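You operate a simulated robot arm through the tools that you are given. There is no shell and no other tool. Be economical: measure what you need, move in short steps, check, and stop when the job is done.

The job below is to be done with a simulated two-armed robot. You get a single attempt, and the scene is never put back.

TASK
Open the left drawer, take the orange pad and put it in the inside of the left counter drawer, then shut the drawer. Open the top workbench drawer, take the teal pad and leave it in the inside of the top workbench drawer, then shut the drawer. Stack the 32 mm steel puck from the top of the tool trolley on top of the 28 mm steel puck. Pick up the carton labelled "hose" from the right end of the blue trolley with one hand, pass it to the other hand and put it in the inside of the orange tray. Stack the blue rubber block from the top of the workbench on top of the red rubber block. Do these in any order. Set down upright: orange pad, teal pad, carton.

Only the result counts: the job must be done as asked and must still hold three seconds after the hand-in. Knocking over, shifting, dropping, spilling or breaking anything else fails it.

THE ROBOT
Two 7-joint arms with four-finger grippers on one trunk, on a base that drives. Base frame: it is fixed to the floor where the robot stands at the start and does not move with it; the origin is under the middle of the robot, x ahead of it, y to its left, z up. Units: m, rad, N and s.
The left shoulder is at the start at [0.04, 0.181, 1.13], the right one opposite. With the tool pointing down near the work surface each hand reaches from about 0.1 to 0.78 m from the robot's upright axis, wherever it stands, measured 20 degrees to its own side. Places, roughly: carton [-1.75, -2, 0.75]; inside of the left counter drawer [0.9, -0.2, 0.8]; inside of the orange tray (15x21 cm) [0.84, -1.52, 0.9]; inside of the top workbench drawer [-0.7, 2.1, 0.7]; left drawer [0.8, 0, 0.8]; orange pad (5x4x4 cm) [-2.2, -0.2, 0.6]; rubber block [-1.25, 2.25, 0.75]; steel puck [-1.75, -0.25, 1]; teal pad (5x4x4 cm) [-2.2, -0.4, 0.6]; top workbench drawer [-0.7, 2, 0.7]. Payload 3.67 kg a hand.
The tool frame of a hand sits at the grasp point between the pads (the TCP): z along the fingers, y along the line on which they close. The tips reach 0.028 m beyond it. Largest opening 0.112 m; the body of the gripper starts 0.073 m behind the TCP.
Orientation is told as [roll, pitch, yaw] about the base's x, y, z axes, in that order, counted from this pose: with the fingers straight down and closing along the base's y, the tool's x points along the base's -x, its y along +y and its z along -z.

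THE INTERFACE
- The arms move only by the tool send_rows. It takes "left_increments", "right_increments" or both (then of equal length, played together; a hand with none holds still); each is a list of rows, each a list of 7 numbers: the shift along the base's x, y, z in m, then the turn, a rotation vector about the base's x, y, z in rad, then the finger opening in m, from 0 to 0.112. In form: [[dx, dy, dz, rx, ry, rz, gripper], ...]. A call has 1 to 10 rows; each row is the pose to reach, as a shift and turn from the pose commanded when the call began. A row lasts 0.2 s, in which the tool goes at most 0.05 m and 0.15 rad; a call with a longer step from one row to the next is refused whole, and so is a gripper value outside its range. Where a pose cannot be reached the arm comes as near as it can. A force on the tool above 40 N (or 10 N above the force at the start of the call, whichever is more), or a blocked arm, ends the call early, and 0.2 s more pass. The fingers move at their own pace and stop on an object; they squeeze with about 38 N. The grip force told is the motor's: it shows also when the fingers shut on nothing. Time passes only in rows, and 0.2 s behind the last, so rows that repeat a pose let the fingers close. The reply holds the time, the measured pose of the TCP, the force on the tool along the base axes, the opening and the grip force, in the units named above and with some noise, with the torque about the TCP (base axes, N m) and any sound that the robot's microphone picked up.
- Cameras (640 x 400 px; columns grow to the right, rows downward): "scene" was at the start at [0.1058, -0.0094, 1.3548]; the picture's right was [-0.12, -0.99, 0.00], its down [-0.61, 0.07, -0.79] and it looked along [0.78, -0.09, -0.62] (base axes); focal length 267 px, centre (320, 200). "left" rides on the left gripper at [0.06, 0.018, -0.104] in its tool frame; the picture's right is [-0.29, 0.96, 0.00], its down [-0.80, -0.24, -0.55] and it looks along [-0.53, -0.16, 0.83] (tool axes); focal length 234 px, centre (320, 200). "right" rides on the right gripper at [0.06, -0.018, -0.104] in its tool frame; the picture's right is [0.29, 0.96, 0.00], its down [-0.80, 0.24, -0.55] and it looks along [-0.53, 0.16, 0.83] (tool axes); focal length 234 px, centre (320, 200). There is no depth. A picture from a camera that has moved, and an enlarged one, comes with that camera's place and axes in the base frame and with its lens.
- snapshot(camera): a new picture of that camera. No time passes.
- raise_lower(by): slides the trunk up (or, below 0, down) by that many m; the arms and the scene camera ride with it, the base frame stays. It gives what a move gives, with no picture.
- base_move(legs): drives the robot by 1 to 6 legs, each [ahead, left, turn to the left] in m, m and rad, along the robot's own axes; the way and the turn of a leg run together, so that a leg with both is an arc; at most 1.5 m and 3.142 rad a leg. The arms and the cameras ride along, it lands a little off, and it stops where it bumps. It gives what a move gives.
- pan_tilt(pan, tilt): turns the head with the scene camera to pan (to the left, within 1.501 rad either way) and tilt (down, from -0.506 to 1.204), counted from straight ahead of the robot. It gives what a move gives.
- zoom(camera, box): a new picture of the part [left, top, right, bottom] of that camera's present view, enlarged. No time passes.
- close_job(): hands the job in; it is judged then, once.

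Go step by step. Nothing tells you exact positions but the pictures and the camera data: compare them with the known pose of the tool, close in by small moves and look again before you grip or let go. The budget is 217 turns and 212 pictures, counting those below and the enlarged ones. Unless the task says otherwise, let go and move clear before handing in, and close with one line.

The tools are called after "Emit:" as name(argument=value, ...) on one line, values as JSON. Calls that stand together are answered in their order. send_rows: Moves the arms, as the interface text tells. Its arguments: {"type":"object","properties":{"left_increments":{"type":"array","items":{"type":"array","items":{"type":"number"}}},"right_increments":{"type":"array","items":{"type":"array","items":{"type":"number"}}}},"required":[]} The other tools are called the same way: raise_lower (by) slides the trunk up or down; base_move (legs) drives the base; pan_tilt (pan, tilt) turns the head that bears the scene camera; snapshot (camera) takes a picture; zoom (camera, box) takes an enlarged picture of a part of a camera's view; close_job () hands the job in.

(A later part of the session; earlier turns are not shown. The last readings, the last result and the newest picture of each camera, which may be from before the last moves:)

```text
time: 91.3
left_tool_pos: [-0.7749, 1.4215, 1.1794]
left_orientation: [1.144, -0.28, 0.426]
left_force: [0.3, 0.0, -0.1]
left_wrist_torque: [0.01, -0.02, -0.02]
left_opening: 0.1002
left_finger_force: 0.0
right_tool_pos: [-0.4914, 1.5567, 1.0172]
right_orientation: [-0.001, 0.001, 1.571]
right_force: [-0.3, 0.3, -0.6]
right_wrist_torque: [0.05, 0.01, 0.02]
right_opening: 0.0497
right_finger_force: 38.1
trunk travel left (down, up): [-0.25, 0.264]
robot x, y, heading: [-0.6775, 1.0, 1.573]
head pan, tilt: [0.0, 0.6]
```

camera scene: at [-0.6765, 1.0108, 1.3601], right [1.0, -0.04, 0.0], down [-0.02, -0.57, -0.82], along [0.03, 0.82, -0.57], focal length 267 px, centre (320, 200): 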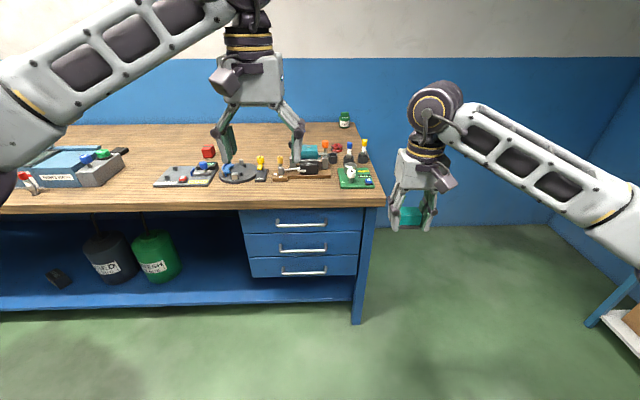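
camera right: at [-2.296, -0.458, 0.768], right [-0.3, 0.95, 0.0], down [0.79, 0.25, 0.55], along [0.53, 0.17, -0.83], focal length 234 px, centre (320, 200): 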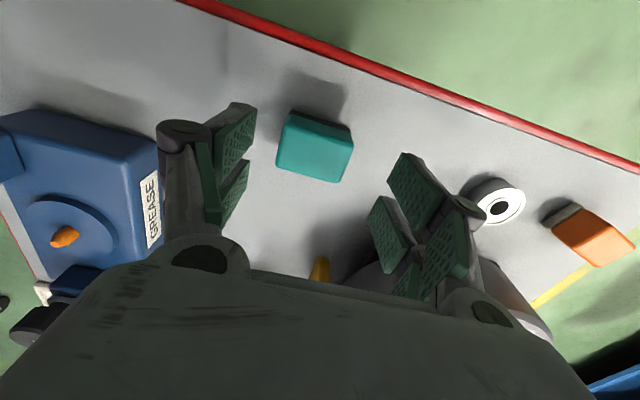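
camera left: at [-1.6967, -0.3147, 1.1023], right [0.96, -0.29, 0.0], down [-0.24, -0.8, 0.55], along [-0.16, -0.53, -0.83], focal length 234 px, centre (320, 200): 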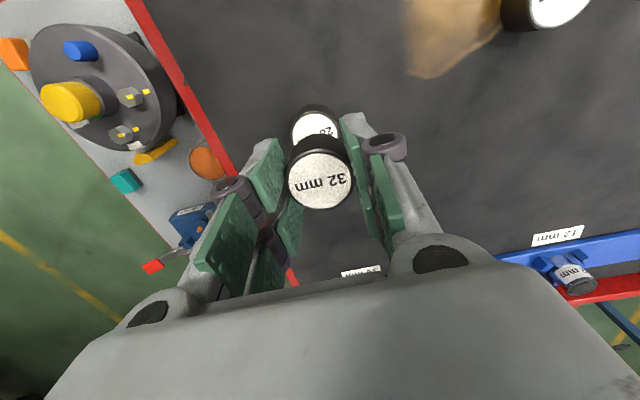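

Rotation is working; finish it while lowering the hand.

Emit:
send_rows(left_increments=[[0, 0, -0.03, 0.08, 0.08, -0.08, 0.1], [0, 0, -0.07, 0.16, 0.16, -0.16, 0.1], [0, 0, -0.11, 0.24, 0.24, -0.24, 0.1], [0, 0, -0.15, 0.32, 0.32, -0.32, 0.1], [0, 0, -0.19, 0.359, 0.359, -0.359, 0.1], [0, 0, -0.19, 0.359, 0.359, -0.359, 0.1]])

Emit:
raise_lower(by=-0.15)

Emit:
snapshot(camera="left")

Emit:
snapshot(camera="scene")

```text
time: 92.7
left_tool_pos: [-0.7549, 1.441, 0.9735]
left_orientation: [1.574, -0.002, 0.0]
left_force: [0.1, 0.6, 0.0]
left_wrist_torque: [-0.01, 0.0, -0.03]
left_opening: 0.1001
left_finger_force: 0.1
left hand out of reach, approached as far as the arm can: row 1, 2, 3, 4, 5, 6
right_tool_pos: [-0.4922, 1.5577, 1.0171]
right_orientation: [0.0, 0.0, 1.57]
right_force: [-0.8, -0.8, -0.1]
right_wrist_torque: [0.02, 0.0, -0.01]
right_opening: 0.0494
right_finger_force: 37.8
trunk travel left (down, up): [-0.25, 0.264]
robot x, y, heading: [-0.6782, 1.003, 1.574]
head pan, tilt: [0.0, 0.6]
```

```text
time: 94.5
left_tool_pos: [-0.755, 1.4411, 0.8219]
left_orientation: [1.572, -0.004, 0.002]
left_force: [0.0, 0.7, -0.6]
left_wrist_torque: [-0.01, -0.01, 0.02]
left_opening: 0.0999
left_finger_force: 0.0
right_tool_pos: [-0.4903, 1.5577, 0.8664]
right_orientation: [0.001, 0.001, 1.573]
right_force: [0.3, 0.2, -0.1]
right_wrist_torque: [-0.06, 0.03, -0.05]
right_opening: 0.0494
right_finger_force: 38.0
trunk travel left (down, up): [-0.1, 0.414]
robot x, y, heading: [-0.6812, 0.9973, 1.572]
head pan, tilt: [0.0, 0.6]
```

```text
177 pictures are left
camera left: at [-0.8148, 1.335, 0.8416], right [0.29, 0.0, 0.96], down [0.8, -0.55, -0.24], along [0.53, 0.83, -0.16], focal length 234 px, centre (320, 200)
```

left: 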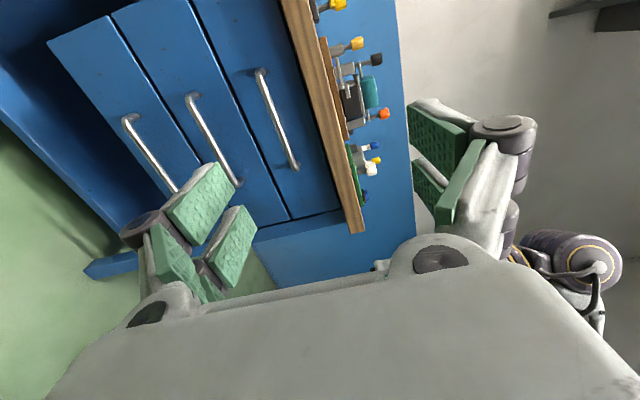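

```text
176 pictures are left
camera scene: at [-0.679, 1.11, 1.2094], right [1.0, 0.0, 0.0], down [0.0, -0.57, -0.82], along [0.0, 0.82, -0.57], focal length 267 px, centre (320, 200)
```

scene: 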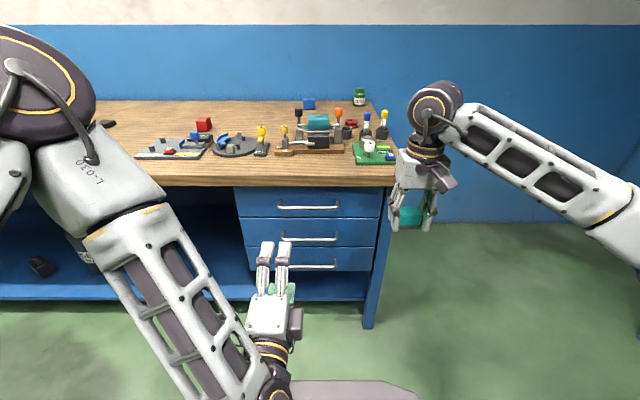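

The left hand is horizontal and aims at the drawers. Handle estimated at (-0.72, ~1.78, 0.725). I move closer and re-check.

Emit:
send_rows(left_increments=[[0, 0.03, -0.03, 0, 0, 0, 0.1], [0.01, 0.06, -0.06, 0, 0, 0, 0.1], [0.02, 0.09, -0.09, 0, 0, 0, 0.1], [0.02, 0.13, -0.097, 0, 0, 0, 0.1], [0.02, 0.17, -0.097, 0, 0, 0, 0.1], [0.02, 0.2, -0.097, 0, 0, 0, 0.1], [0.02, 0.2, -0.097, 0, 0, 0, 0.1]])

Emit:
snapshot(camera="left")

Emit:
zoom(camera="scene", box=[200, 160, 400, 285])

```text
time: 96.0
left_tool_pos: [-0.6867, 1.6294, 0.7518]
left_orientation: [1.567, -0.002, 0.009]
left_force: [0.2, 0.1, 0.8]
left_wrist_torque: [0.01, 0.01, 0.02]
left_opening: 0.1002
left_finger_force: 0.1
left hand out of reach, approached as far as the arm can: row 2, 3, 4, 5, 6, 7
right_tool_pos: [-0.4911, 1.5553, 0.8647]
right_orientation: [0.0, 0.0, 1.572]
right_force: [0.5, -0.3, -0.8]
right_wrist_torque: [0.05, 0.01, 0.04]
right_opening: 0.0495
right_finger_force: 37.7
trunk travel left (down, up): [-0.1, 0.414]
robot x, y, heading: [-0.6786, 1.002, 1.574]
head pan, tilt: [0.0, 0.6]
```

```text
175 pictures are left
camera left: at [-0.7474, 1.5232, 0.7711], right [0.29, 0.01, 0.96], down [0.8, -0.55, -0.23], along [0.52, 0.84, -0.16], focal length 234 px, centre (320, 200)
```

left: 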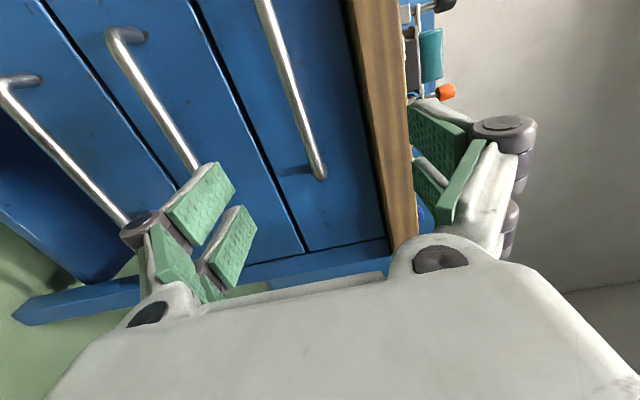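

```text
3.20 times, centred on (300, 222) of scene
camera zoom: at [-0.6789, 1.11, 1.2093], right [1.0, 0.0, 0.0], down [0.0, -0.57, -0.82], along [0.0, 0.82, -0.57], focal length 855 px, centre (384, 128)
```

zoom: 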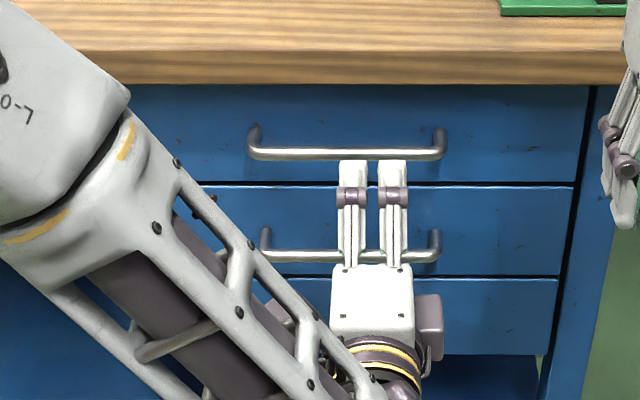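

Bar at about y 1.77, z 0.735, spanning x −0.80…−0.63; the hand at x −0.687 is still on it. I narrow the opening and move forward in part.

Emit:
send_rows(left_increments=[[0, 0.02, -0.01, 0, 0, 0, 0.06], [0, 0.04, -0.015, 0, 0, 0, 0.06], [0, 0.06, -0.018, 0, 0, 0, 0.06], [0, 0.08, -0.018, 0, 0, 0, 0.06], [0, 0.08, -0.018, 0, 0, 0, 0.06]])

Emit:
snapshot(camera="left")

Emit:
zoom(camera="scene", box=[200, 160, 400, 285])

```text
time: 97.2
left_tool_pos: [-0.6682, 1.7021, 0.7501]
left_orientation: [1.563, -0.001, 0.015]
left_force: [0.5, -0.1, -0.9]
left_wrist_torque: [0.03, 0.0, 0.0]
left_opening: 0.06
left_finger_force: 0.0
left hand out of reach, approached as far as the arm can: row 1, 2, 3, 4, 5
right_tool_pos: [-0.4911, 1.557, 0.8657]
right_orientation: [0.0, -0.001, 1.573]
right_force: [0.8, -0.8, -0.6]
right_wrist_torque: [0.0, 0.03, 0.01]
right_opening: 0.0496
right_finger_force: 38.2
trunk travel left (down, up): [-0.1, 0.414]
robot x, y, heading: [-0.6797, 0.9987, 1.57]
head pan, tilt: [0.0, 0.6]
```

```text
173 pictures are left
camera left: at [-0.7273, 1.5955, 0.7699], right [0.29, 0.01, 0.96], down [0.81, -0.55, -0.23], along [0.52, 0.84, -0.17], focal length 234 px, centre (320, 200)
```

left: 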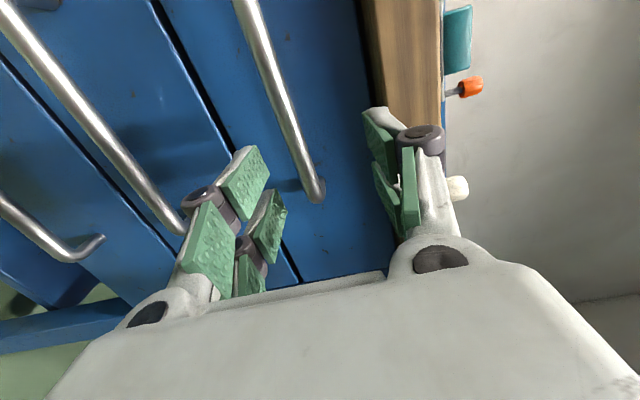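

```text
3.20 times, centred on (300, 222) of scene
camera zoom: at [-0.6788, 1.1101, 1.2093], right [1.0, 0.0, 0.0], down [0.0, -0.57, -0.82], along [0.0, 0.82, -0.57], focal length 855 px, centre (384, 128)
```

zoom: 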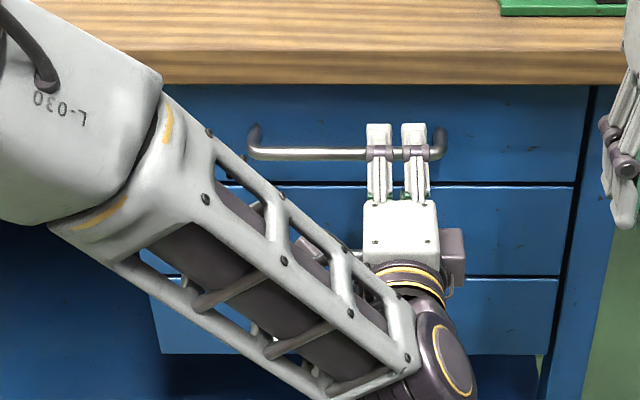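

The arm is being pushed up and right by a joint limit; lowering the trunk should free it. I lower by 0.09 and re-command upward.

Emit:
raise_lower(by=-0.09)

Emit:
send_rows(left_increments=[[-0.01, -0.01, 0.02, 0, 0, 0, 0.06], [-0.02, -0.02, 0.045, 0, 0, 0, 0.06], [-0.03, -0.02, 0.072, 0, 0, 0, 0.06], [-0.03, -0.02, 0.072, 0, 0, 0, 0.06]])

Emit:
snapshot(camera="left")

```text
time: 98.5
left_tool_pos: [-0.668, 1.7009, 0.6617]
left_orientation: [1.563, -0.002, 0.013]
left_force: [0.2, -0.3, 0.1]
left_wrist_torque: [-0.02, 0.03, 0.02]
left_opening: 0.0601
left_finger_force: 0.0
right_tool_pos: [-0.4913, 1.5552, 0.7761]
right_orientation: [-0.001, 0.0, 1.572]
right_force: [-0.6, 0.7, 0.2]
right_wrist_torque: [-0.01, 0.0, -0.01]
right_opening: 0.0497
right_finger_force: 37.5
trunk travel left (down, up): [-0.01, 0.504]
robot x, y, heading: [-0.6765, 0.9995, 1.57]
head pan, tilt: [0.0, 0.6]
```

```text
time: 99.5
left_tool_pos: [-0.6989, 1.6832, 0.7341]
left_orientation: [1.563, -0.004, 0.015]
left_force: [0.1, 0.4, -0.9]
left_wrist_torque: [0.0, 0.03, 0.02]
left_opening: 0.0599
left_finger_force: 0.1
right_tool_pos: [-0.4924, 1.5568, 0.7764]
right_orientation: [0.0, -0.001, 1.574]
right_force: [-0.3, -0.5, 0.0]
right_wrist_torque: [0.0, 0.03, 0.01]
right_opening: 0.0496
right_finger_force: 37.8
trunk travel left (down, up): [-0.01, 0.504]
robot x, y, heading: [-0.68, 0.9998, 1.571]
head pan, tilt: [0.0, 0.6]
```

```text
171 pictures are left
camera left: at [-0.7568, 1.5763, 0.754], right [0.29, 0.01, 0.96], down [0.81, -0.54, -0.23], along [0.52, 0.84, -0.17], focal length 234 px, centre (320, 200)
```

left: 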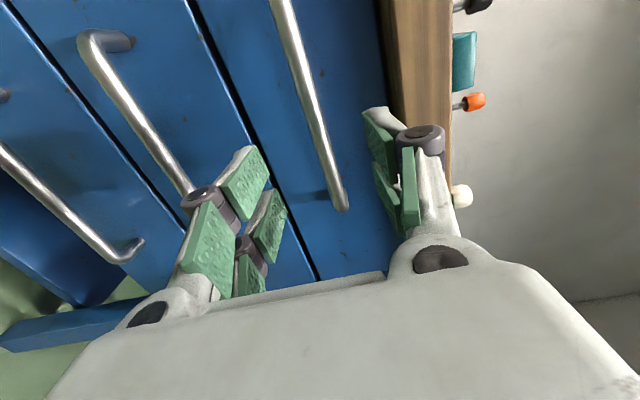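

Now fully reachable and at bar height. I move forward so the bar is between the fingers.

Emit:
send_rows(left_increments=[[0, 0.03, 0.001, 0, 0, 0, 0.06], [0, 0.06, 0.001, 0, 0, 0, 0.06], [0, 0.079, 0.001, 0, 0, 0, 0.06], [0, 0.079, 0.001, 0, 0, 0, 0.06]])

Emit:
snapshot(camera="left")

Emit:
zoom(camera="scene", box=[200, 120, 400, 245])

```text
time: 100.5
left_tool_pos: [-0.6981, 1.7597, 0.7335]
left_orientation: [1.564, -0.003, 0.014]
left_force: [-0.5, -0.2, -0.9]
left_wrist_torque: [-0.01, 0.03, -0.01]
left_opening: 0.0601
left_finger_force: 0.0
right_tool_pos: [-0.4908, 1.5566, 0.7767]
right_orientation: [-0.001, 0.0, 1.573]
right_force: [1.1, 0.3, -0.5]
right_wrist_torque: [0.02, 0.04, 0.01]
right_opening: 0.0495
right_finger_force: 38.3
trunk travel left (down, up): [-0.01, 0.504]
robot x, y, heading: [-0.677, 1.0026, 1.573]
head pan, tilt: [0.0, 0.6]
```

```text
170 pictures are left
camera left: at [-0.7564, 1.654, 0.7534], right [0.29, 0.01, 0.96], down [0.81, -0.54, -0.23], along [0.52, 0.84, -0.17], focal length 234 px, centre (320, 200)
```

left: 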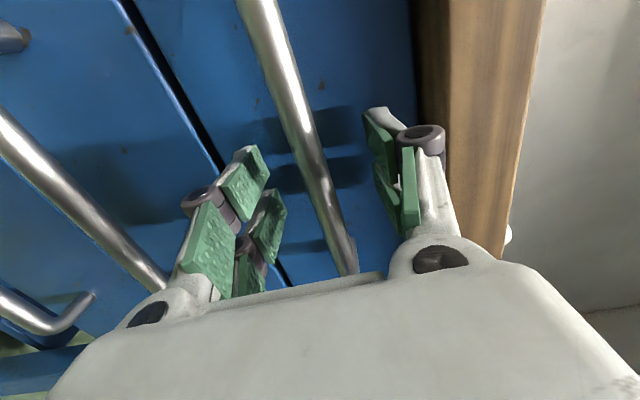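

```text
3.20 times, centred on (300, 182) of scene
camera zoom: at [-0.679, 1.1102, 1.1202], right [1.0, 0.0, 0.0], down [0.0, -0.57, -0.82], along [0.0, 0.82, -0.57], focal length 855 px, centre (384, 256)
```

zoom: 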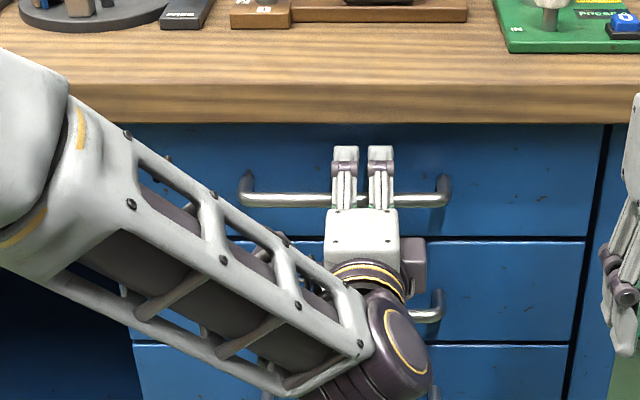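

The bar lies between the fingers. I close and pull gently 4 cm.

Emit:
send_rows(left_increments=[[0, 0, 0, 0, 0, 0, 0.03], [0, 0, 0, 0, 0, 0, 0.0], [0, 0, 0, 0, 0, 0, 0.0], [0, -0.015, 0, 0, 0, 0, 0.0], [0, -0.04, 0, 0, 0, 0, 0.0], [0, -0.04, 0, 0, 0, 0, 0.0]])

Emit:
zoom(camera="scene", box=[200, 120, 400, 245])

```text
time: 101.9
left_tool_pos: [-0.6976, 1.7208, 0.7341]
left_orientation: [1.567, -0.003, 0.014]
left_force: [-4.3, 0.7, 11.2]
left_wrist_torque: [-0.01, 0.65, -1.33]
left_opening: 0.0127
left_finger_force: 45.2
right_tool_pos: [-0.4905, 1.5562, 0.777]
right_orientation: [-0.001, 0.0, 1.573]
right_force: [-0.2, 0.1, -0.7]
right_wrist_torque: [0.0, 0.02, 0.01]
right_opening: 0.0495
right_finger_force: 38.1
trunk travel left (down, up): [-0.01, 0.504]
robot x, y, heading: [-0.6806, 0.9988, 1.571]
head pan, tilt: [0.0, 0.6]
```

```text
3.20 times, centred on (300, 182) of scene
camera zoom: at [-0.6792, 1.1091, 1.1204], right [1.0, 0.0, 0.0], down [0.0, -0.56, -0.83], along [0.0, 0.83, -0.56], focal length 855 px, centre (384, 256)
```

zoom: 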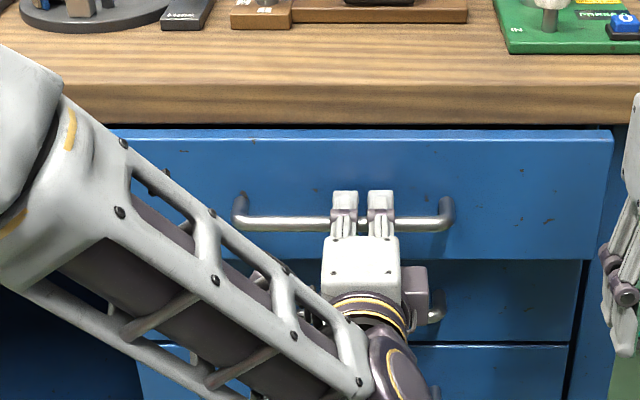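

The drawer opens smoothly. I raise the right hand out of the way and pull on to about y 1.55.

Emit:
send_rows(left_increments=[[0, 0, 0.001, 0, 0, 0, 0.0], [0, 0, 0.001, 0, 0, 0, 0.0], [0, 0, 0.001, 0, 0, 0, 0.0], [0, -0.03, 0.001, 0, 0, 0, 0.0], [0, -0.06, 0.001, 0, 0, 0, 0.0], [0, -0.09, 0.001, 0, 0, 0, 0.0], [0, -0.12, 0.001, 0, 0, 0, 0.0], [0, -0.15, 0.001, 0, 0, 0, 0.0], [0, -0.17, 0.001, 0, 0, 0, 0.0], [0, -0.17, 0.001, 0, 0, 0, 0.0]], right_increments=[[0, 0, 0.05, 0, 0, 0, 0.03], [0, 0, 0.1, 0, 0, 0, 0.03], [0, 0, 0.15, 0, 0, 0, 0.03], [0, 0, 0.17, 0, 0, 0, 0.03], [0, 0, 0.17, 0, 0, 0, 0.03], [0, 0, 0.17, 0, 0, 0, 0.03], [0, 0, 0.17, 0, 0, 0, 0.03], [0, 0, 0.17, 0, 0, 0, 0.03], [0, 0, 0.17, 0, 0, 0, 0.03], [0, 0, 0.17, 0, 0, 0, 0.03]])

Emit:
snapshot(camera="scene")

Emit:
snapshot(camera="right")

```text
time: 104.1
left_tool_pos: [-0.6975, 1.5488, 0.734]
left_orientation: [1.562, -0.004, 0.018]
left_force: [-21.8, -0.7, 6.6]
left_wrist_torque: [0.01, 0.71, 1.15]
left_opening: 0.0127
left_finger_force: 45.0
right_tool_pos: [-0.4937, 1.5547, 0.9493]
right_orientation: [-0.001, 0.002, 1.574]
right_force: [-0.1, 0.2, -1.2]
right_wrist_torque: [-0.02, 0.04, 0.05]
right_opening: 0.0495
right_finger_force: 37.6
trunk travel left (down, up): [-0.01, 0.504]
robot x, y, heading: [-0.6807, 0.9975, 1.572]
head pan, tilt: [0.0, 0.6]
```

```text
167 pictures are left
camera scene: at [-0.6806, 1.1097, 1.1202], right [1.0, 0.0, 0.0], down [0.0, -0.56, -0.83], along [0.0, 0.83, -0.56], focal length 267 px, centre (320, 200)
```

scene: 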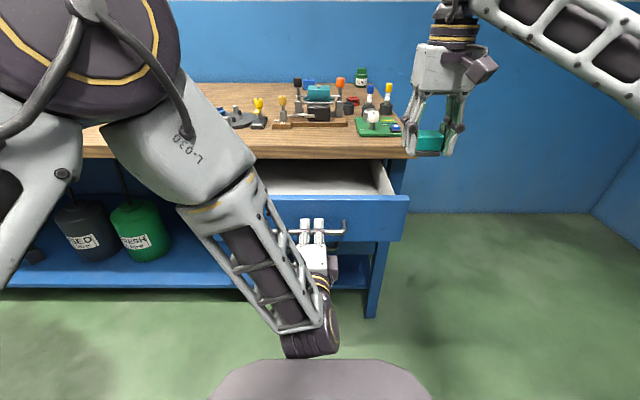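

```text
166 pictures are left
camera right: at [-0.475, 1.4945, 1.0531], right [-0.96, -0.29, 0.0], down [-0.24, 0.8, 0.55], along [-0.16, 0.53, -0.83], focal length 234 px, centre (320, 200)
```

right: 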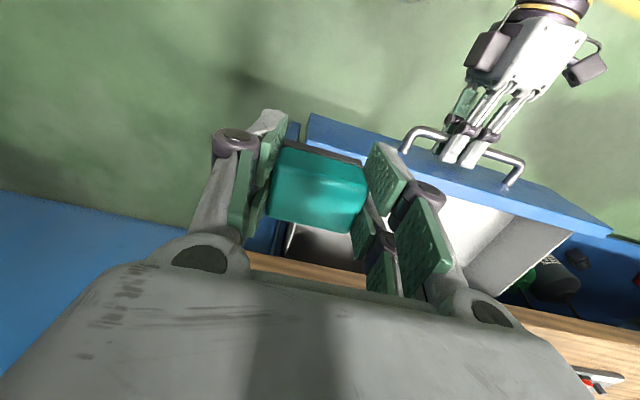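

The drawer is open about 21 cm. I bring the teal pad over the drawer's interior and look before lowering.

Emit:
send_rows(right_increments=[[-0.025, 0.035, 0, 0, 0, 0, 0.03], [-0.05, 0.07, 0, 0, 0, 0, 0.03], [-0.075, 0.105, 0, 0, 0, 0, 0.03], [-0.09, 0.135, 0, 0, 0, 0, 0.03], [-0.09, 0.135, -0.04, 0, 0, 0, 0.03], [-0.09, 0.135, -0.08, 0, 0, 0, 0.03], [-0.09, 0.135, -0.1, 0, 0, 0, 0.03], [-0.09, 0.135, -0.1, 0, 0, 0, 0.03]])

Emit:
snapshot(camera="scene")

Emit:
snapshot(camera="right")

```text
time: 105.9
left_tool_pos: [-0.6983, 1.5494, 0.7339]
left_orientation: [1.562, -0.003, 0.016]
left_force: [-23.9, 0.7, 1.7]
left_wrist_torque: [-0.01, 0.89, 0.45]
left_opening: 0.0128
left_finger_force: 45.0
right_tool_pos: [-0.582, 1.6935, 0.8487]
right_orientation: [-0.003, 0.0, 1.573]
right_force: [-1.4, -0.5, -0.7]
right_wrist_torque: [-0.01, 0.0, -0.05]
right_opening: 0.0493
right_finger_force: 38.1
trunk travel left (down, up): [-0.01, 0.504]
robot x, y, heading: [-0.678, 0.9998, 1.569]
head pan, tilt: [0.0, 0.6]
```

```text
165 pictures are left
camera scene: at [-0.6808, 1.1101, 1.1202], right [1.0, 0.0, 0.0], down [0.0, -0.57, -0.82], along [0.0, 0.82, -0.57], focal length 267 px, centre (320, 200)
```

scene: 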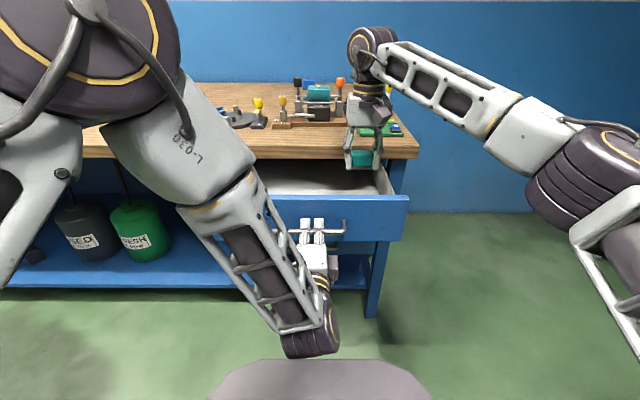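

```text
164 pictures are left
camera right: at [-0.5639, 1.633, 0.9527], right [-0.96, -0.29, 0.0], down [-0.24, 0.8, 0.55], along [-0.16, 0.53, -0.83], focal length 234 px, centre (320, 200)
```

right: 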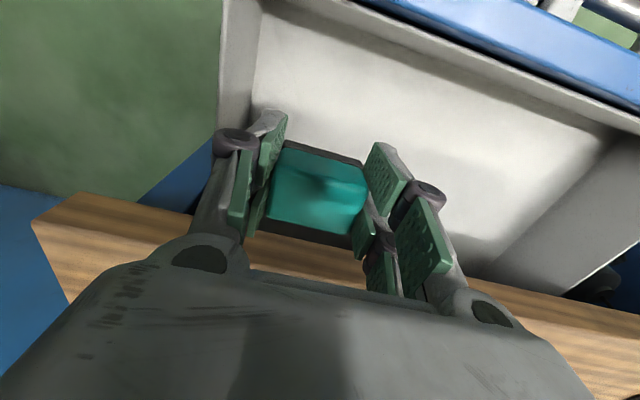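

Interior visible and clear. I shift 2.5 cm left and lower towards the floor.

Emit:
send_rows(right_increments=[[-0.015, -0.006, -0.02, 0, 0, 0, 0.03], [-0.025, -0.01, -0.05, 0, 0, 0, 0.03], [-0.025, -0.01, -0.08, 0, 0, 0, 0.03], [-0.025, -0.01, -0.1, 0, 0, 0, 0.03], [-0.025, -0.01, -0.1, 0, 0, 0, 0.03]])

Emit:
snapshot(camera="right")

Emit:
zoom(camera="scene", box=[260, 120, 420, 220])

```text
time: 107.1
left_tool_pos: [-0.6989, 1.5504, 0.7342]
left_orientation: [1.561, -0.005, 0.017]
left_force: [-23.3, 0.5, 1.6]
left_wrist_torque: [-0.04, 0.94, 0.11]
left_opening: 0.0128
left_finger_force: 44.8
right_tool_pos: [-0.6088, 1.6806, 0.7462]
right_orientation: [-0.002, 0.0, 1.572]
right_force: [-1.3, -0.3, -0.9]
right_wrist_torque: [0.04, -0.02, 0.0]
right_opening: 0.0496
right_finger_force: 38.2
trunk travel left (down, up): [-0.01, 0.504]
robot x, y, heading: [-0.677, 1.0, 1.569]
head pan, tilt: [0.0, 0.6]
```

```text
163 pictures are left
camera right: at [-0.5918, 1.6214, 0.8509], right [-0.96, -0.29, 0.0], down [-0.24, 0.8, 0.55], along [-0.16, 0.53, -0.83], focal length 234 px, centre (320, 200)
```

right: 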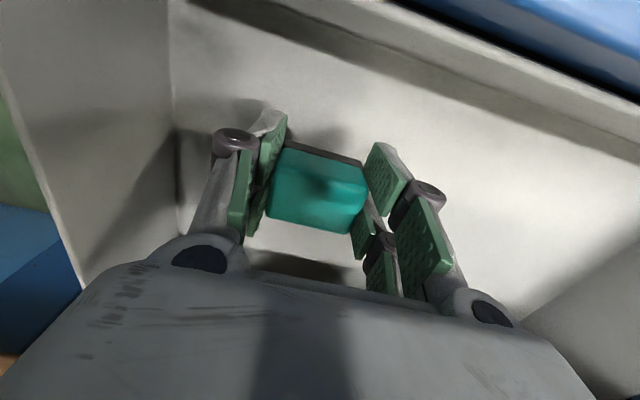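

```text
4.00 times, centred on (340, 170) of scene
camera zoom: at [-0.6808, 1.1102, 1.1202], right [1.0, 0.0, 0.0], down [0.0, -0.57, -0.82], along [0.0, 0.82, -0.57], focal length 1069 px, centre (240, 320)
```

zoom: 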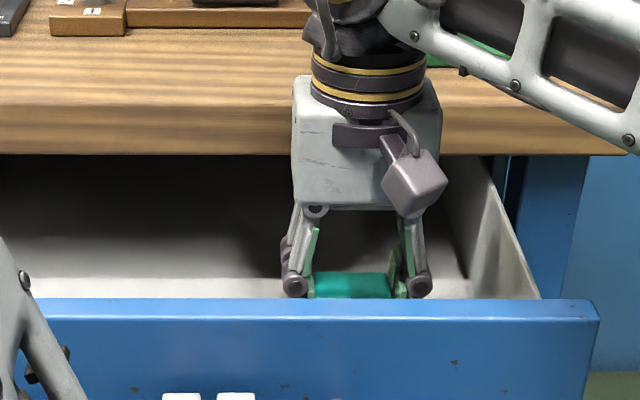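

Pad is a few millimetres above the floor; I lower until contact.

Emit:
send_rows(right_increments=[[0, 0, -0.004, 0, 0, 0, 0.03], [0, 0, -0.008, 0, 0, 0, 0.03], [0, 0, -0.01, 0, 0, 0, 0.03]])

```text
time: 107.9
left_tool_pos: [-0.6992, 1.5493, 0.734]
left_orientation: [1.561, -0.004, 0.016]
left_force: [-24.7, 0.5, 2.0]
left_wrist_torque: [0.04, 0.91, 0.12]
left_opening: 0.0128
left_finger_force: 44.9
right_tool_pos: [-0.609, 1.6812, 0.7363]
right_orientation: [-0.002, 0.001, 1.574]
right_force: [0.2, -0.1, -0.2]
right_wrist_torque: [0.0, 0.0, -0.01]
right_opening: 0.0495
right_finger_force: 37.9
trunk travel left (down, up): [-0.01, 0.504]
robot x, y, heading: [-0.6817, 1.0023, 1.574]
head pan, tilt: [0.0, 0.6]
```

No contact yet; continue lowering in small steps.

Emit:
send_rows(right_increments=[[0, 0, -0.003, 0, 0, 0, 0.03], [0, 0, -0.006, 0, 0, 0, 0.03], [0, 0, -0.009, 0, 0, 0, 0.03]])

Emit:
snapshot(camera="right")

```text
time: 108.7
left_tool_pos: [-0.698, 1.55, 0.7344]
left_orientation: [1.561, -0.005, 0.016]
left_force: [-23.9, 0.1, 0.6]
left_wrist_torque: [0.05, 0.92, 0.08]
left_opening: 0.0125
left_finger_force: 45.3
right_tool_pos: [-0.608, 1.6833, 0.7275]
right_orientation: [-0.001, 0.0, 1.571]
right_force: [0.6, -0.7, -0.3]
right_wrist_torque: [0.02, 0.0, 0.0]
right_opening: 0.0497
right_finger_force: 38.1
trunk travel left (down, up): [-0.01, 0.504]
robot x, y, heading: [-0.6774, 1.0, 1.569]
head pan, tilt: [0.0, 0.6]
```

```text
161 pictures are left
camera right: at [-0.5901, 1.6225, 0.8317], right [-0.96, -0.29, 0.0], down [-0.24, 0.8, 0.55], along [-0.16, 0.53, -0.83], focal length 234 px, centre (320, 200)
```

right: 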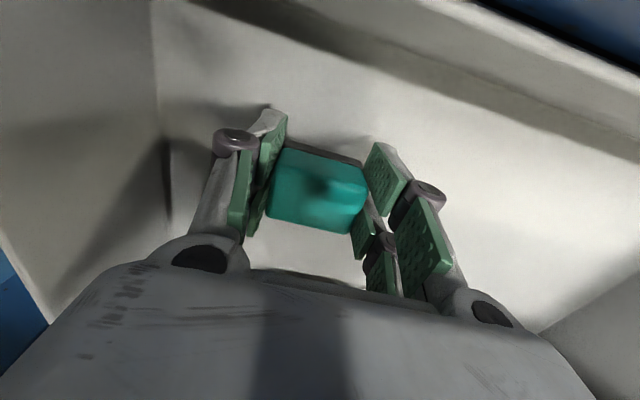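

Emit:
send_rows(right_increments=[[0, 0, -0.003, 0, 0, 0, 0.03], [0, 0, -0.006, 0, 0, 0, 0.03], [0, 0, -0.008, 0, 0, 0, 0.03], [0, 0, -0.01, 0, 0, 0, 0.03]])

```text
time: 109.7
left_tool_pos: [-0.6975, 1.549, 0.7335]
left_orientation: [1.563, -0.004, 0.015]
left_force: [-23.0, 2.6, -1.9]
left_wrist_torque: [0.04, 0.89, 0.1]
left_opening: 0.0128
left_finger_force: 44.9
right_tool_pos: [-0.6067, 1.6818, 0.7182]
right_orientation: [-0.002, -0.001, 1.571]
right_force: [1.0, -2.1, 5.3]
right_wrist_torque: [0.01, -0.18, -0.05]
right_opening: 0.0494
right_finger_force: 37.9
trunk travel left (down, up): [-0.01, 0.504]
robot x, y, heading: [-0.6773, 0.9972, 1.57]
head pan, tilt: [0.0, 0.6]
```

Contact felt (5 N). I release and lift straight out.

Emit:
send_rows(right_increments=[[0, 0, 0, 0, 0, 0, 0.06], [0, 0, 0, 0, 0, 0, 0.075], [0, 0, 0, 0, 0, 0, 0.075], [0, 0, 0.04, 0, 0, 0, 0.075], [0, 0, 0.09, 0, 0, 0, 0.075], [0, 0, 0.14, 0, 0, 0, 0.075], [0, 0, 0.18, 0, 0, 0, 0.075]])

Emit:
snapshot(camera="right")

```text
time: 111.3
left_tool_pos: [-0.6977, 1.5494, 0.733]
left_orientation: [1.563, -0.004, 0.015]
left_force: [-25.2, -1.2, 1.7]
left_wrist_torque: [-0.13, 0.8, -0.41]
left_opening: 0.0128
left_finger_force: 45.3
right_tool_pos: [-0.6098, 1.6833, 0.8986]
right_orientation: [-0.002, -0.001, 1.572]
right_force: [-0.2, 0.4, 0.1]
right_wrist_torque: [-0.01, 0.03, -0.01]
right_opening: 0.0751
right_finger_force: 0.1
trunk travel left (down, up): [-0.01, 0.504]
robot x, y, heading: [-0.6771, 0.9976, 1.571]
head pan, tilt: [0.0, 0.6]
```

```text
160 pictures are left
camera right: at [-0.5916, 1.6236, 1.002], right [-0.96, -0.29, 0.0], down [-0.24, 0.8, 0.55], along [-0.16, 0.53, -0.83], focal length 234 px, centre (320, 200)
```

right: 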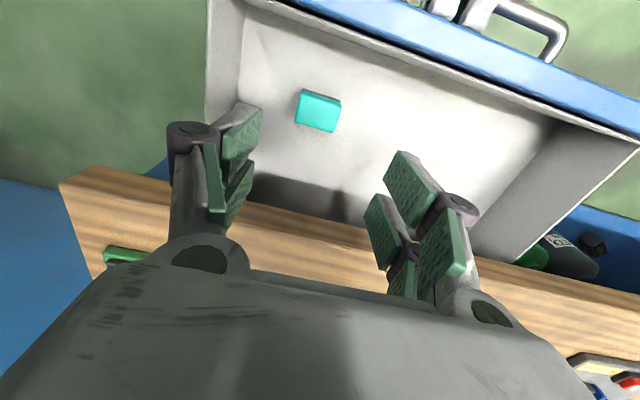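

The teal pad sits upright in the drawer. I retract the right hand and push the drawer shut with the left.

Emit:
send_rows(left_increments=[[0, 0.015, 0, 0, 0, 0, 0.0], [0, 0.035, 0, 0, 0, 0, 0.0], [0, 0.055, 0, 0, 0, 0, 0.0], [0, 0.08, 0, 0, 0, 0, 0.0], [0, 0.105, 0, 0, 0, 0, 0.0], [0, 0.13, 0, 0, 0, 0, 0.0], [0, 0.155, 0, 0, 0, 0, 0.0], [0, 0.175, 0, 0, 0, 0, 0.0], [0, 0.195, 0, 0, 0, 0, 0.0], [0, 0.207, 0, 0, 0, 0, 0.0]], right_increments=[[0, -0.04, 0.03, 0, 0, 0, 0.075], [0, -0.08, 0.06, 0, 0, 0, 0.075], [0.03, -0.11, 0.08, 0, 0, 0, 0.075], [0.06, -0.14, 0.1, 0, 0, 0, 0.075], [0.08, -0.16, 0.1, 0, 0, 0, 0.075], [0.08, -0.16, 0.1, 0, 0, 0, 0.075], [0.08, -0.16, 0.1, 0, 0, 0, 0.075], [0.08, -0.16, 0.1, 0, 0, 0, 0.075], [0.08, -0.16, 0.1, 0, 0, 0, 0.075], [0.08, -0.16, 0.1, 0, 0, 0, 0.075]])

Emit:
zoom(camera="scene", box=[200, 110, 440, 260])

```text
time: 113.5
left_tool_pos: [-0.6982, 1.7568, 0.7339]
left_orientation: [1.56, -0.004, 0.012]
left_force: [0.3, 0.6, -2.0]
left_wrist_torque: [0.06, 0.45, 0.99]
left_opening: 0.0124
left_finger_force: 44.8
right_tool_pos: [-0.5257, 1.5214, 0.9972]
right_orientation: [0.001, 0.0, 1.572]
right_force: [0.1, -0.4, -0.1]
right_wrist_torque: [-0.02, 0.0, 0.0]
right_opening: 0.0751
right_finger_force: 0.0
trunk travel left (down, up): [-0.01, 0.504]
robot x, y, heading: [-0.6746, 0.9992, 1.57]
head pan, tilt: [0.0, 0.6]
```

```text
2.67 times, centred on (320, 185) of scene
camera zoom: at [-0.6787, 1.1105, 1.1202], right [1.0, 0.0, 0.0], down [0.0, -0.57, -0.82], along [0.0, 0.82, -0.57], focal length 712 px, centre (320, 240)
```

zoom: 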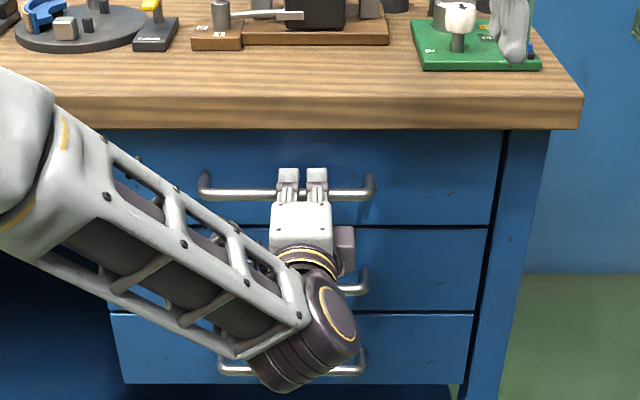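

Nearly shut. I push a few millimetres more, then release and back off.

Emit:
send_rows(left_increments=[[0, 0.004, 0, 0, 0, 0, 0.0], [0, 0.008, 0, 0, 0, 0, 0.0], [0, 0.01, 0, 0, 0, 0, 0.0], [0, 0.004, 0, 0, 0, 0, 0.02], [0, 0, 0, 0, 0, 0, 0.04], [0, 0, 0, 0, 0, 0, 0.06], [0, -0.03, 0, 0, 0, 0, 0.06], [0, -0.07, 0, 0, 0, 0, 0.06], [0, -0.11, 0, 0, 0, 0, 0.06]])

Emit:
zoom(camera="scene", box=[200, 110, 440, 260])

```text
time: 115.5
left_tool_pos: [-0.6979, 1.6484, 0.7368]
left_orientation: [1.563, -0.003, 0.015]
left_force: [0.7, -0.8, 0.3]
left_wrist_torque: [0.0, -0.02, 0.04]
left_opening: 0.0603
left_finger_force: 0.0
right_tool_pos: [-0.5239, 1.5192, 0.9979]
right_orientation: [-0.001, 0.0, 1.574]
right_force: [0.3, 0.2, 0.2]
right_wrist_torque: [0.03, -0.02, -0.03]
right_opening: 0.075
right_finger_force: 0.2
trunk travel left (down, up): [-0.01, 0.504]
robot x, y, heading: [-0.6801, 1.002, 1.573]
head pan, tilt: [0.0, 0.6]
```

```text
2.67 times, centred on (320, 185) of scene
camera zoom: at [-0.6787, 1.1095, 1.1203], right [1.0, 0.0, 0.0], down [0.0, -0.56, -0.83], along [0.0, 0.83, -0.56], focal length 712 px, centre (320, 240)
```

zoom: 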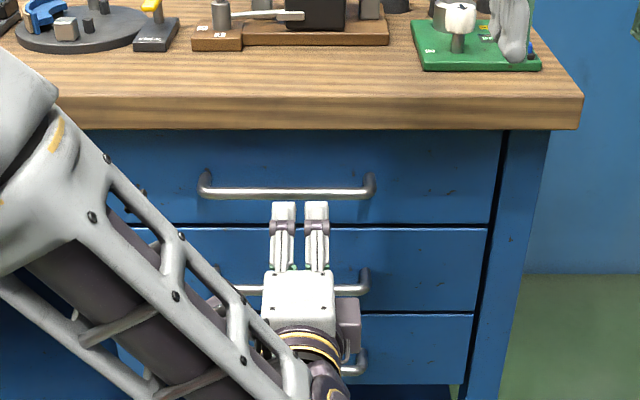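

The drawer is shut. Next the rubber blocks: I back off, raise the trunk and shift left to view the bench top.

Emit:
base_move(legs=[[-0.15, 0, 0]])

Emit:
raise_lower(by=0.34)

Emit:
base_move(legs=[[0, 0.45, 0]])

Emit:
snapshot(camera="scene")

```text
time: 116.9
left_tool_pos: [-0.696, 1.4958, 0.7362]
left_orientation: [1.564, -0.003, 0.012]
left_force: [0.1, -0.8, 0.0]
left_wrist_torque: [0.01, 0.0, -0.02]
left_opening: 0.0599
left_finger_force: 0.1
right_tool_pos: [-0.5253, 1.3676, 0.9987]
right_orientation: [0.002, 0.0, 1.569]
right_force: [0.3, -1.3, -0.1]
right_wrist_torque: [0.03, -0.01, 0.0]
right_opening: 0.0749
right_finger_force: 0.0
trunk travel left (down, up): [-0.01, 0.504]
robot x, y, heading: [-0.6786, 0.8477, 1.572]
head pan, tilt: [0.0, 0.6]
```

```text
time: 120.2
left_tool_pos: [-0.697, 1.4963, 1.0741]
left_orientation: [1.562, -0.004, 0.012]
left_force: [0.6, -0.7, -0.6]
left_wrist_torque: [-0.02, 0.0, -0.01]
left_opening: 0.0597
left_finger_force: 0.1
right_tool_pos: [-0.5244, 1.3686, 1.3364]
right_orientation: [-0.001, -0.001, 1.568]
right_force: [-0.3, 0.3, -0.7]
right_wrist_torque: [0.02, 0.01, 0.0]
right_opening: 0.0749
right_finger_force: 0.1
trunk travel left (down, up): [-0.35, 0.164]
robot x, y, heading: [-0.6763, 0.8521, 1.571]
head pan, tilt: [0.0, 0.6]
```

```text
time: 123.0
left_tool_pos: [-1.1387, 1.4962, 1.0752]
left_orientation: [1.563, -0.003, 0.016]
left_force: [-0.4, -1.3, 0.0]
left_wrist_torque: [-0.02, 0.01, -0.02]
left_opening: 0.0599
left_finger_force: 0.1
right_tool_pos: [-0.9644, 1.3688, 1.3368]
right_orientation: [-0.001, 0.0, 1.573]
right_force: [-0.7, -0.7, 0.4]
right_wrist_torque: [0.03, 0.01, 0.02]
right_opening: 0.0751
right_finger_force: 0.2
trunk travel left (down, up): [-0.35, 0.164]
robot x, y, heading: [-1.1182, 0.8463, 1.573]
head pan, tilt: [0.0, 0.6]
```

```text
157 pictures are left
camera scene: at [-1.1192, 0.9575, 1.4592], right [1.0, 0.0, 0.0], down [0.0, -0.57, -0.82], along [0.0, 0.82, -0.57], focal length 267 px, centre (320, 200)
```

scene: 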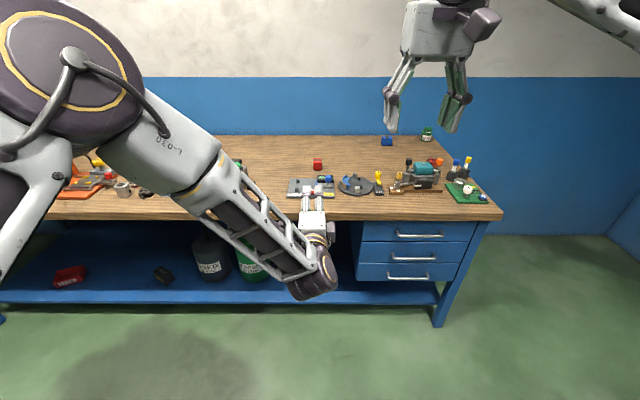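

Emit:
zoom(camera="scene", box=[270, 110, 510, 220])

Emit:
zoom(camera="scene", box=[40, 120, 300, 220])

```text
2.67 times, centred on (390, 165) of scene
camera zoom: at [-1.1192, 0.9575, 1.4592], right [1.0, 0.0, 0.0], down [0.0, -0.57, -0.82], along [0.0, 0.82, -0.57], focal length 712 px, centre (133, 293)
```

zoom: 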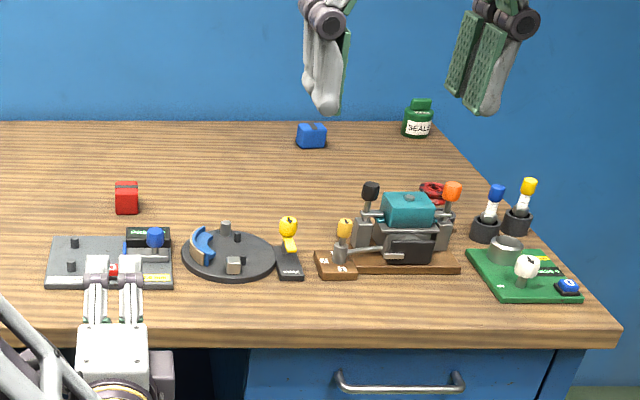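

```text
2.46 times, centred on (170, 170) of scene
camera zoom: at [-1.1192, 0.9575, 1.4592], right [1.0, 0.0, 0.0], down [0.0, -0.57, -0.82], along [0.0, 0.82, -0.57], focal length 658 px, centre (689, 274)
```

zoom: 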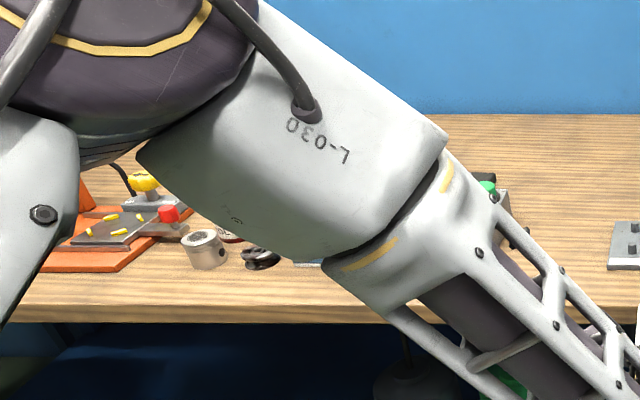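

The blue striped block is at the back near the wall at about (-0.73, 2.44); the red one at about (-1.13, 2.12). Blue is only reachable from the bench's right end, so I tuck the left hand up and drive there.

Emit:
send_rows(left_increments=[[-0.04, -0.02, 0.03, 0, 0, 0, 0.06], [-0.08, -0.04, 0.06, 0, 0, 0, 0.06], [-0.12, -0.06, 0.09, 0, 0, 0, 0.06], [-0.16, -0.08, 0.12, 0, 0, 0, 0.06], [-0.2, -0.1, 0.14, 0, 0, 0, 0.06]])

Emit:
base_move(legs=[[0.1, -1.18, 0], [0.2, 0, 0], [0, 0, 1.57]])

Emit:
snapshot(camera="scene")

```text
refused: row 1 steps farther than a row can; nothing moved
```

```text
time: 134.6
left_tool_pos: [-0.5976, 1.1229, 1.0747]
left_orientation: [1.563, -0.004, 1.613]
left_force: [-0.2, -0.5, -0.9]
left_wrist_torque: [-0.04, -0.01, -0.01]
left_opening: 0.0599
left_finger_force: 0.1
right_tool_pos: [-0.4737, 1.2981, 1.3364]
right_orientation: [-0.001, 0.002, -3.112]
right_force: [-0.1, 0.0, -0.5]
right_wrist_torque: [0.01, -0.04, 0.02]
right_opening: 0.0751
right_finger_force: 0.1
trunk travel left (down, up): [-0.35, 0.164]
robot x, y, heading: [0.045, 1.1614, -3.112]
head pan, tilt: [0.0, 0.6]
```

```text
154 pictures are left
camera scene: at [-0.0585, 1.1585, 1.4592], right [-0.03, 1.0, 0.0], down [0.56, 0.02, -0.82], along [-0.82, -0.03, -0.57], focal length 267 px, centre (320, 200)
```

scene: 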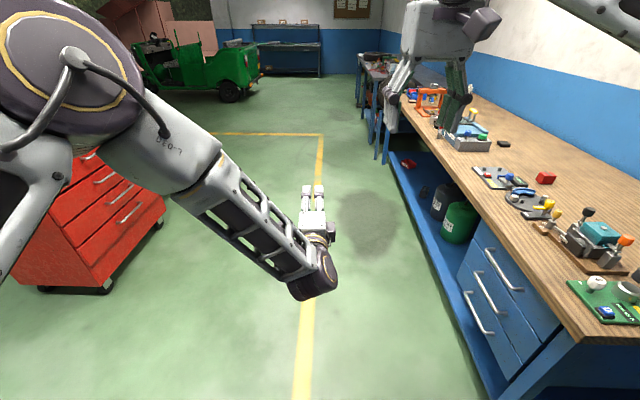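

I tuck the left hand out to its side, then strafe along the bench's right end.

Emit:
send_rows(left_increments=[[0.02, -0.03, 0.02, 0, 0, 0, 0.06], [0.04, -0.06, 0.04, 0, 0, 0, 0.06], [0.06, -0.09, 0.06, 0, 0, 0, 0.06], [0.08, -0.12, 0.08, 0, 0, 0, 0.06], [0.1, -0.15, 0.1, 0, 0, 0, 0.06], [0.1, -0.18, 0.13, 0, 0, 0, 0.06]])

Emit:
base_move(legs=[[0, 0, -0.03], [0, -0.95, 0]])

Emit:
pan_tilt(pan=-0.25, tilt=0.65)

Emit:
snapshot(camera="scene")

```text
time: 136.0
left_tool_pos: [-0.4934, 0.9839, 1.2228]
left_orientation: [1.551, -0.003, 1.625]
left_force: [0.4, -0.4, -0.4]
left_wrist_torque: [0.03, -0.01, -0.04]
left_opening: 0.0599
left_finger_force: 0.0
left hand out of reach, approached as far as the arm can: row 3, 4, 5, 6
right_tool_pos: [-0.4729, 1.2959, 1.3382]
right_orientation: [-0.001, 0.001, -3.112]
right_force: [-0.5, 0.0, 0.1]
right_wrist_torque: [0.04, 0.01, -0.05]
right_opening: 0.0754
right_finger_force: 0.1
trunk travel left (down, up): [-0.35, 0.164]
robot x, y, heading: [0.0478, 1.164, -3.106]
head pan, tilt: [0.0, 0.6]
```

```text
time: 141.2
left_tool_pos: [-0.5061, 1.892, 1.2224]
left_orientation: [1.551, -0.005, 1.612]
left_force: [0.5, 0.4, -1.4]
left_wrist_torque: [0.0, 0.0, -0.02]
left_opening: 0.0599
left_finger_force: 0.1
right_tool_pos: [-0.4816, 2.2033, 1.3373]
right_orientation: [0.0, -0.001, -3.124]
right_force: [-0.1, -0.9, 0.0]
right_wrist_torque: [-0.01, 0.01, 0.02]
right_opening: 0.0751
right_finger_force: 0.1
trunk travel left (down, up): [-0.35, 0.164]
robot x, y, heading: [0.0417, 2.0594, -3.118]
head pan, tilt: [0.0, 0.6]
```

```text
time: 142.0
left_tool_pos: [-0.5059, 1.8915, 1.2231]
left_orientation: [1.552, -0.003, 1.613]
left_force: [0.3, -0.4, 0.3]
left_wrist_torque: [0.01, 0.0, -0.01]
left_opening: 0.0599
left_finger_force: 0.0
right_tool_pos: [-0.4822, 2.2045, 1.3371]
right_orientation: [-0.001, -0.001, -3.124]
right_force: [-0.6, 0.9, -0.3]
right_wrist_torque: [-0.03, 0.01, 0.01]
right_opening: 0.0749
right_finger_force: 0.0
trunk travel left (down, up): [-0.35, 0.164]
robot x, y, heading: [0.04, 2.0598, -3.124]
head pan, tilt: [-0.25, 0.649]
```

```text
153 pictures are left
camera scene: at [-0.0641, 2.0803, 1.4549], right [0.23, 0.97, 0.0], down [0.59, -0.14, -0.8], along [-0.78, 0.18, -0.6], focal length 267 px, centre (320, 200)
```

scene: 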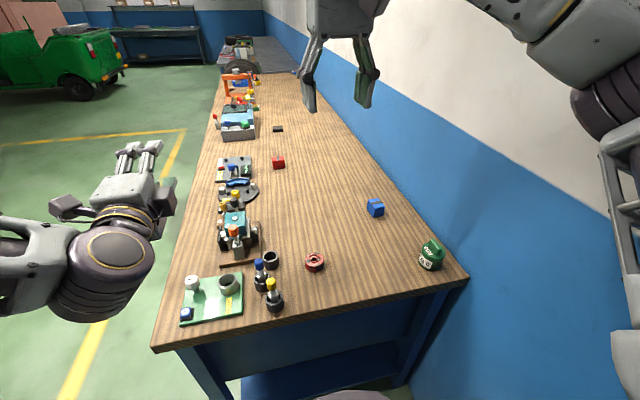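

The blue block is at about (-0.72,2.43). I edge the base closer, lower the trunk and reach out with the right hand.

Emit:
base_move(legs=[[0.03, -0.08, 0]])

Emit:
raise_lower(by=-0.12)

Emit:
send_rows(right_increments=[[-0.03, 0.02, -0.03, 0, 0, 0, 0.075], [-0.06, 0.04, -0.06, 0, 0, 0, 0.075], [-0.09, 0.06, -0.09, 0, 0, 0, 0.075], [-0.12, 0.08, -0.12, 0, 0, 0, 0.075], [-0.15, 0.1, -0.15, 0, 0, 0, 0.075], [-0.18, 0.12, -0.18, 0, 0, 0, 0.075], [-0.195, 0.135, -0.2, 0, 0, 0, 0.075], [-0.195, 0.135, -0.2, 0, 0, 0, 0.075]])

Emit:
snapshot(camera="right")

Emit:
snapshot(camera="scene")

```text
time: 143.1
left_tool_pos: [-0.5274, 1.937, 1.2225]
left_orientation: [1.56, -0.028, 1.621]
left_force: [0.7, 0.5, 0.2]
left_wrist_torque: [-0.02, 0.02, 0.02]
left_opening: 0.06
left_finger_force: 0.1
right_tool_pos: [-0.5042, 2.2436, 1.3441]
right_orientation: [-0.028, -0.008, -3.113]
right_force: [0.5, 0.1, -0.2]
right_wrist_torque: [0.0, 0.01, -0.05]
right_opening: 0.0751
right_finger_force: 0.0
trunk travel left (down, up): [-0.35, 0.164]
robot x, y, heading: [0.0078, 2.1357, -3.119]
head pan, tilt: [-0.25, 0.649]
```

```text
time: 144.6
left_tool_pos: [-0.5337, 1.935, 1.1007]
left_orientation: [1.551, -0.025, 1.636]
left_force: [0.8, -0.2, -0.4]
left_wrist_torque: [0.04, 0.01, -0.04]
left_opening: 0.06
left_finger_force: 0.2
right_tool_pos: [-0.5159, 2.2373, 1.2193]
right_orientation: [-0.027, 0.002, -3.088]
right_force: [-0.4, -0.3, 1.6]
right_wrist_torque: [-0.02, -0.04, 0.03]
right_opening: 0.0748
right_finger_force: 0.1
trunk travel left (down, up): [-0.23, 0.284]
robot x, y, heading: [0.0084, 2.1349, -3.099]
head pan, tilt: [-0.25, 0.649]
```

```text
time: 146.6
left_tool_pos: [-0.5342, 1.9431, 1.1017]
left_orientation: [1.55, -0.013, 1.64]
left_force: [0.2, -0.5, 0.2]
left_wrist_torque: [0.02, 0.01, 0.0]
left_opening: 0.06
left_finger_force: 0.0
right_tool_pos: [-0.7125, 2.3666, 1.0193]
right_orientation: [-0.017, -0.005, -3.067]
right_force: [-1.2, -0.4, 0.4]
right_wrist_torque: [0.06, -0.01, -0.02]
right_opening: 0.0752
right_finger_force: 0.0
trunk travel left (down, up): [-0.23, 0.284]
robot x, y, heading: [0.0048, 2.1366, -3.094]
head pan, tilt: [-0.25, 0.649]
stopped in row 8 (right hand): the arm was blocked; the commanded pose is now the measured one
```

```text
152 pictures are left
camera right: at [-0.6549, 2.3874, 1.1246], right [0.36, -0.93, -0.02], down [-0.78, -0.31, 0.55], along [-0.52, -0.18, -0.83], focal length 234 px, centre (320, 200)
```

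right: 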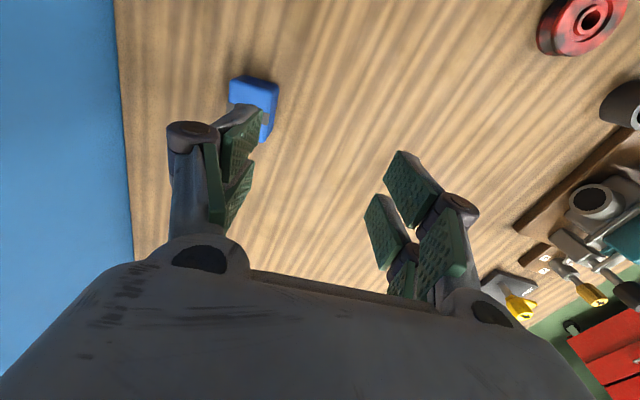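

```text
151 pictures are left
camera scene: at [-0.0975, 2.1402, 1.3361], right [0.2, 0.98, 0.01], down [0.59, -0.11, -0.8], along [-0.78, 0.17, -0.6], focal length 267 px, centre (320, 200)
```

scene: 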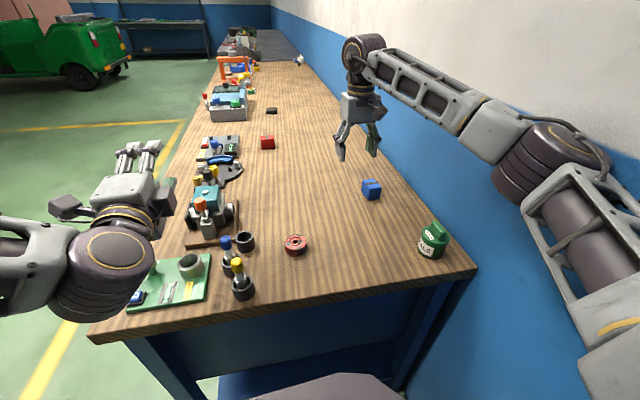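

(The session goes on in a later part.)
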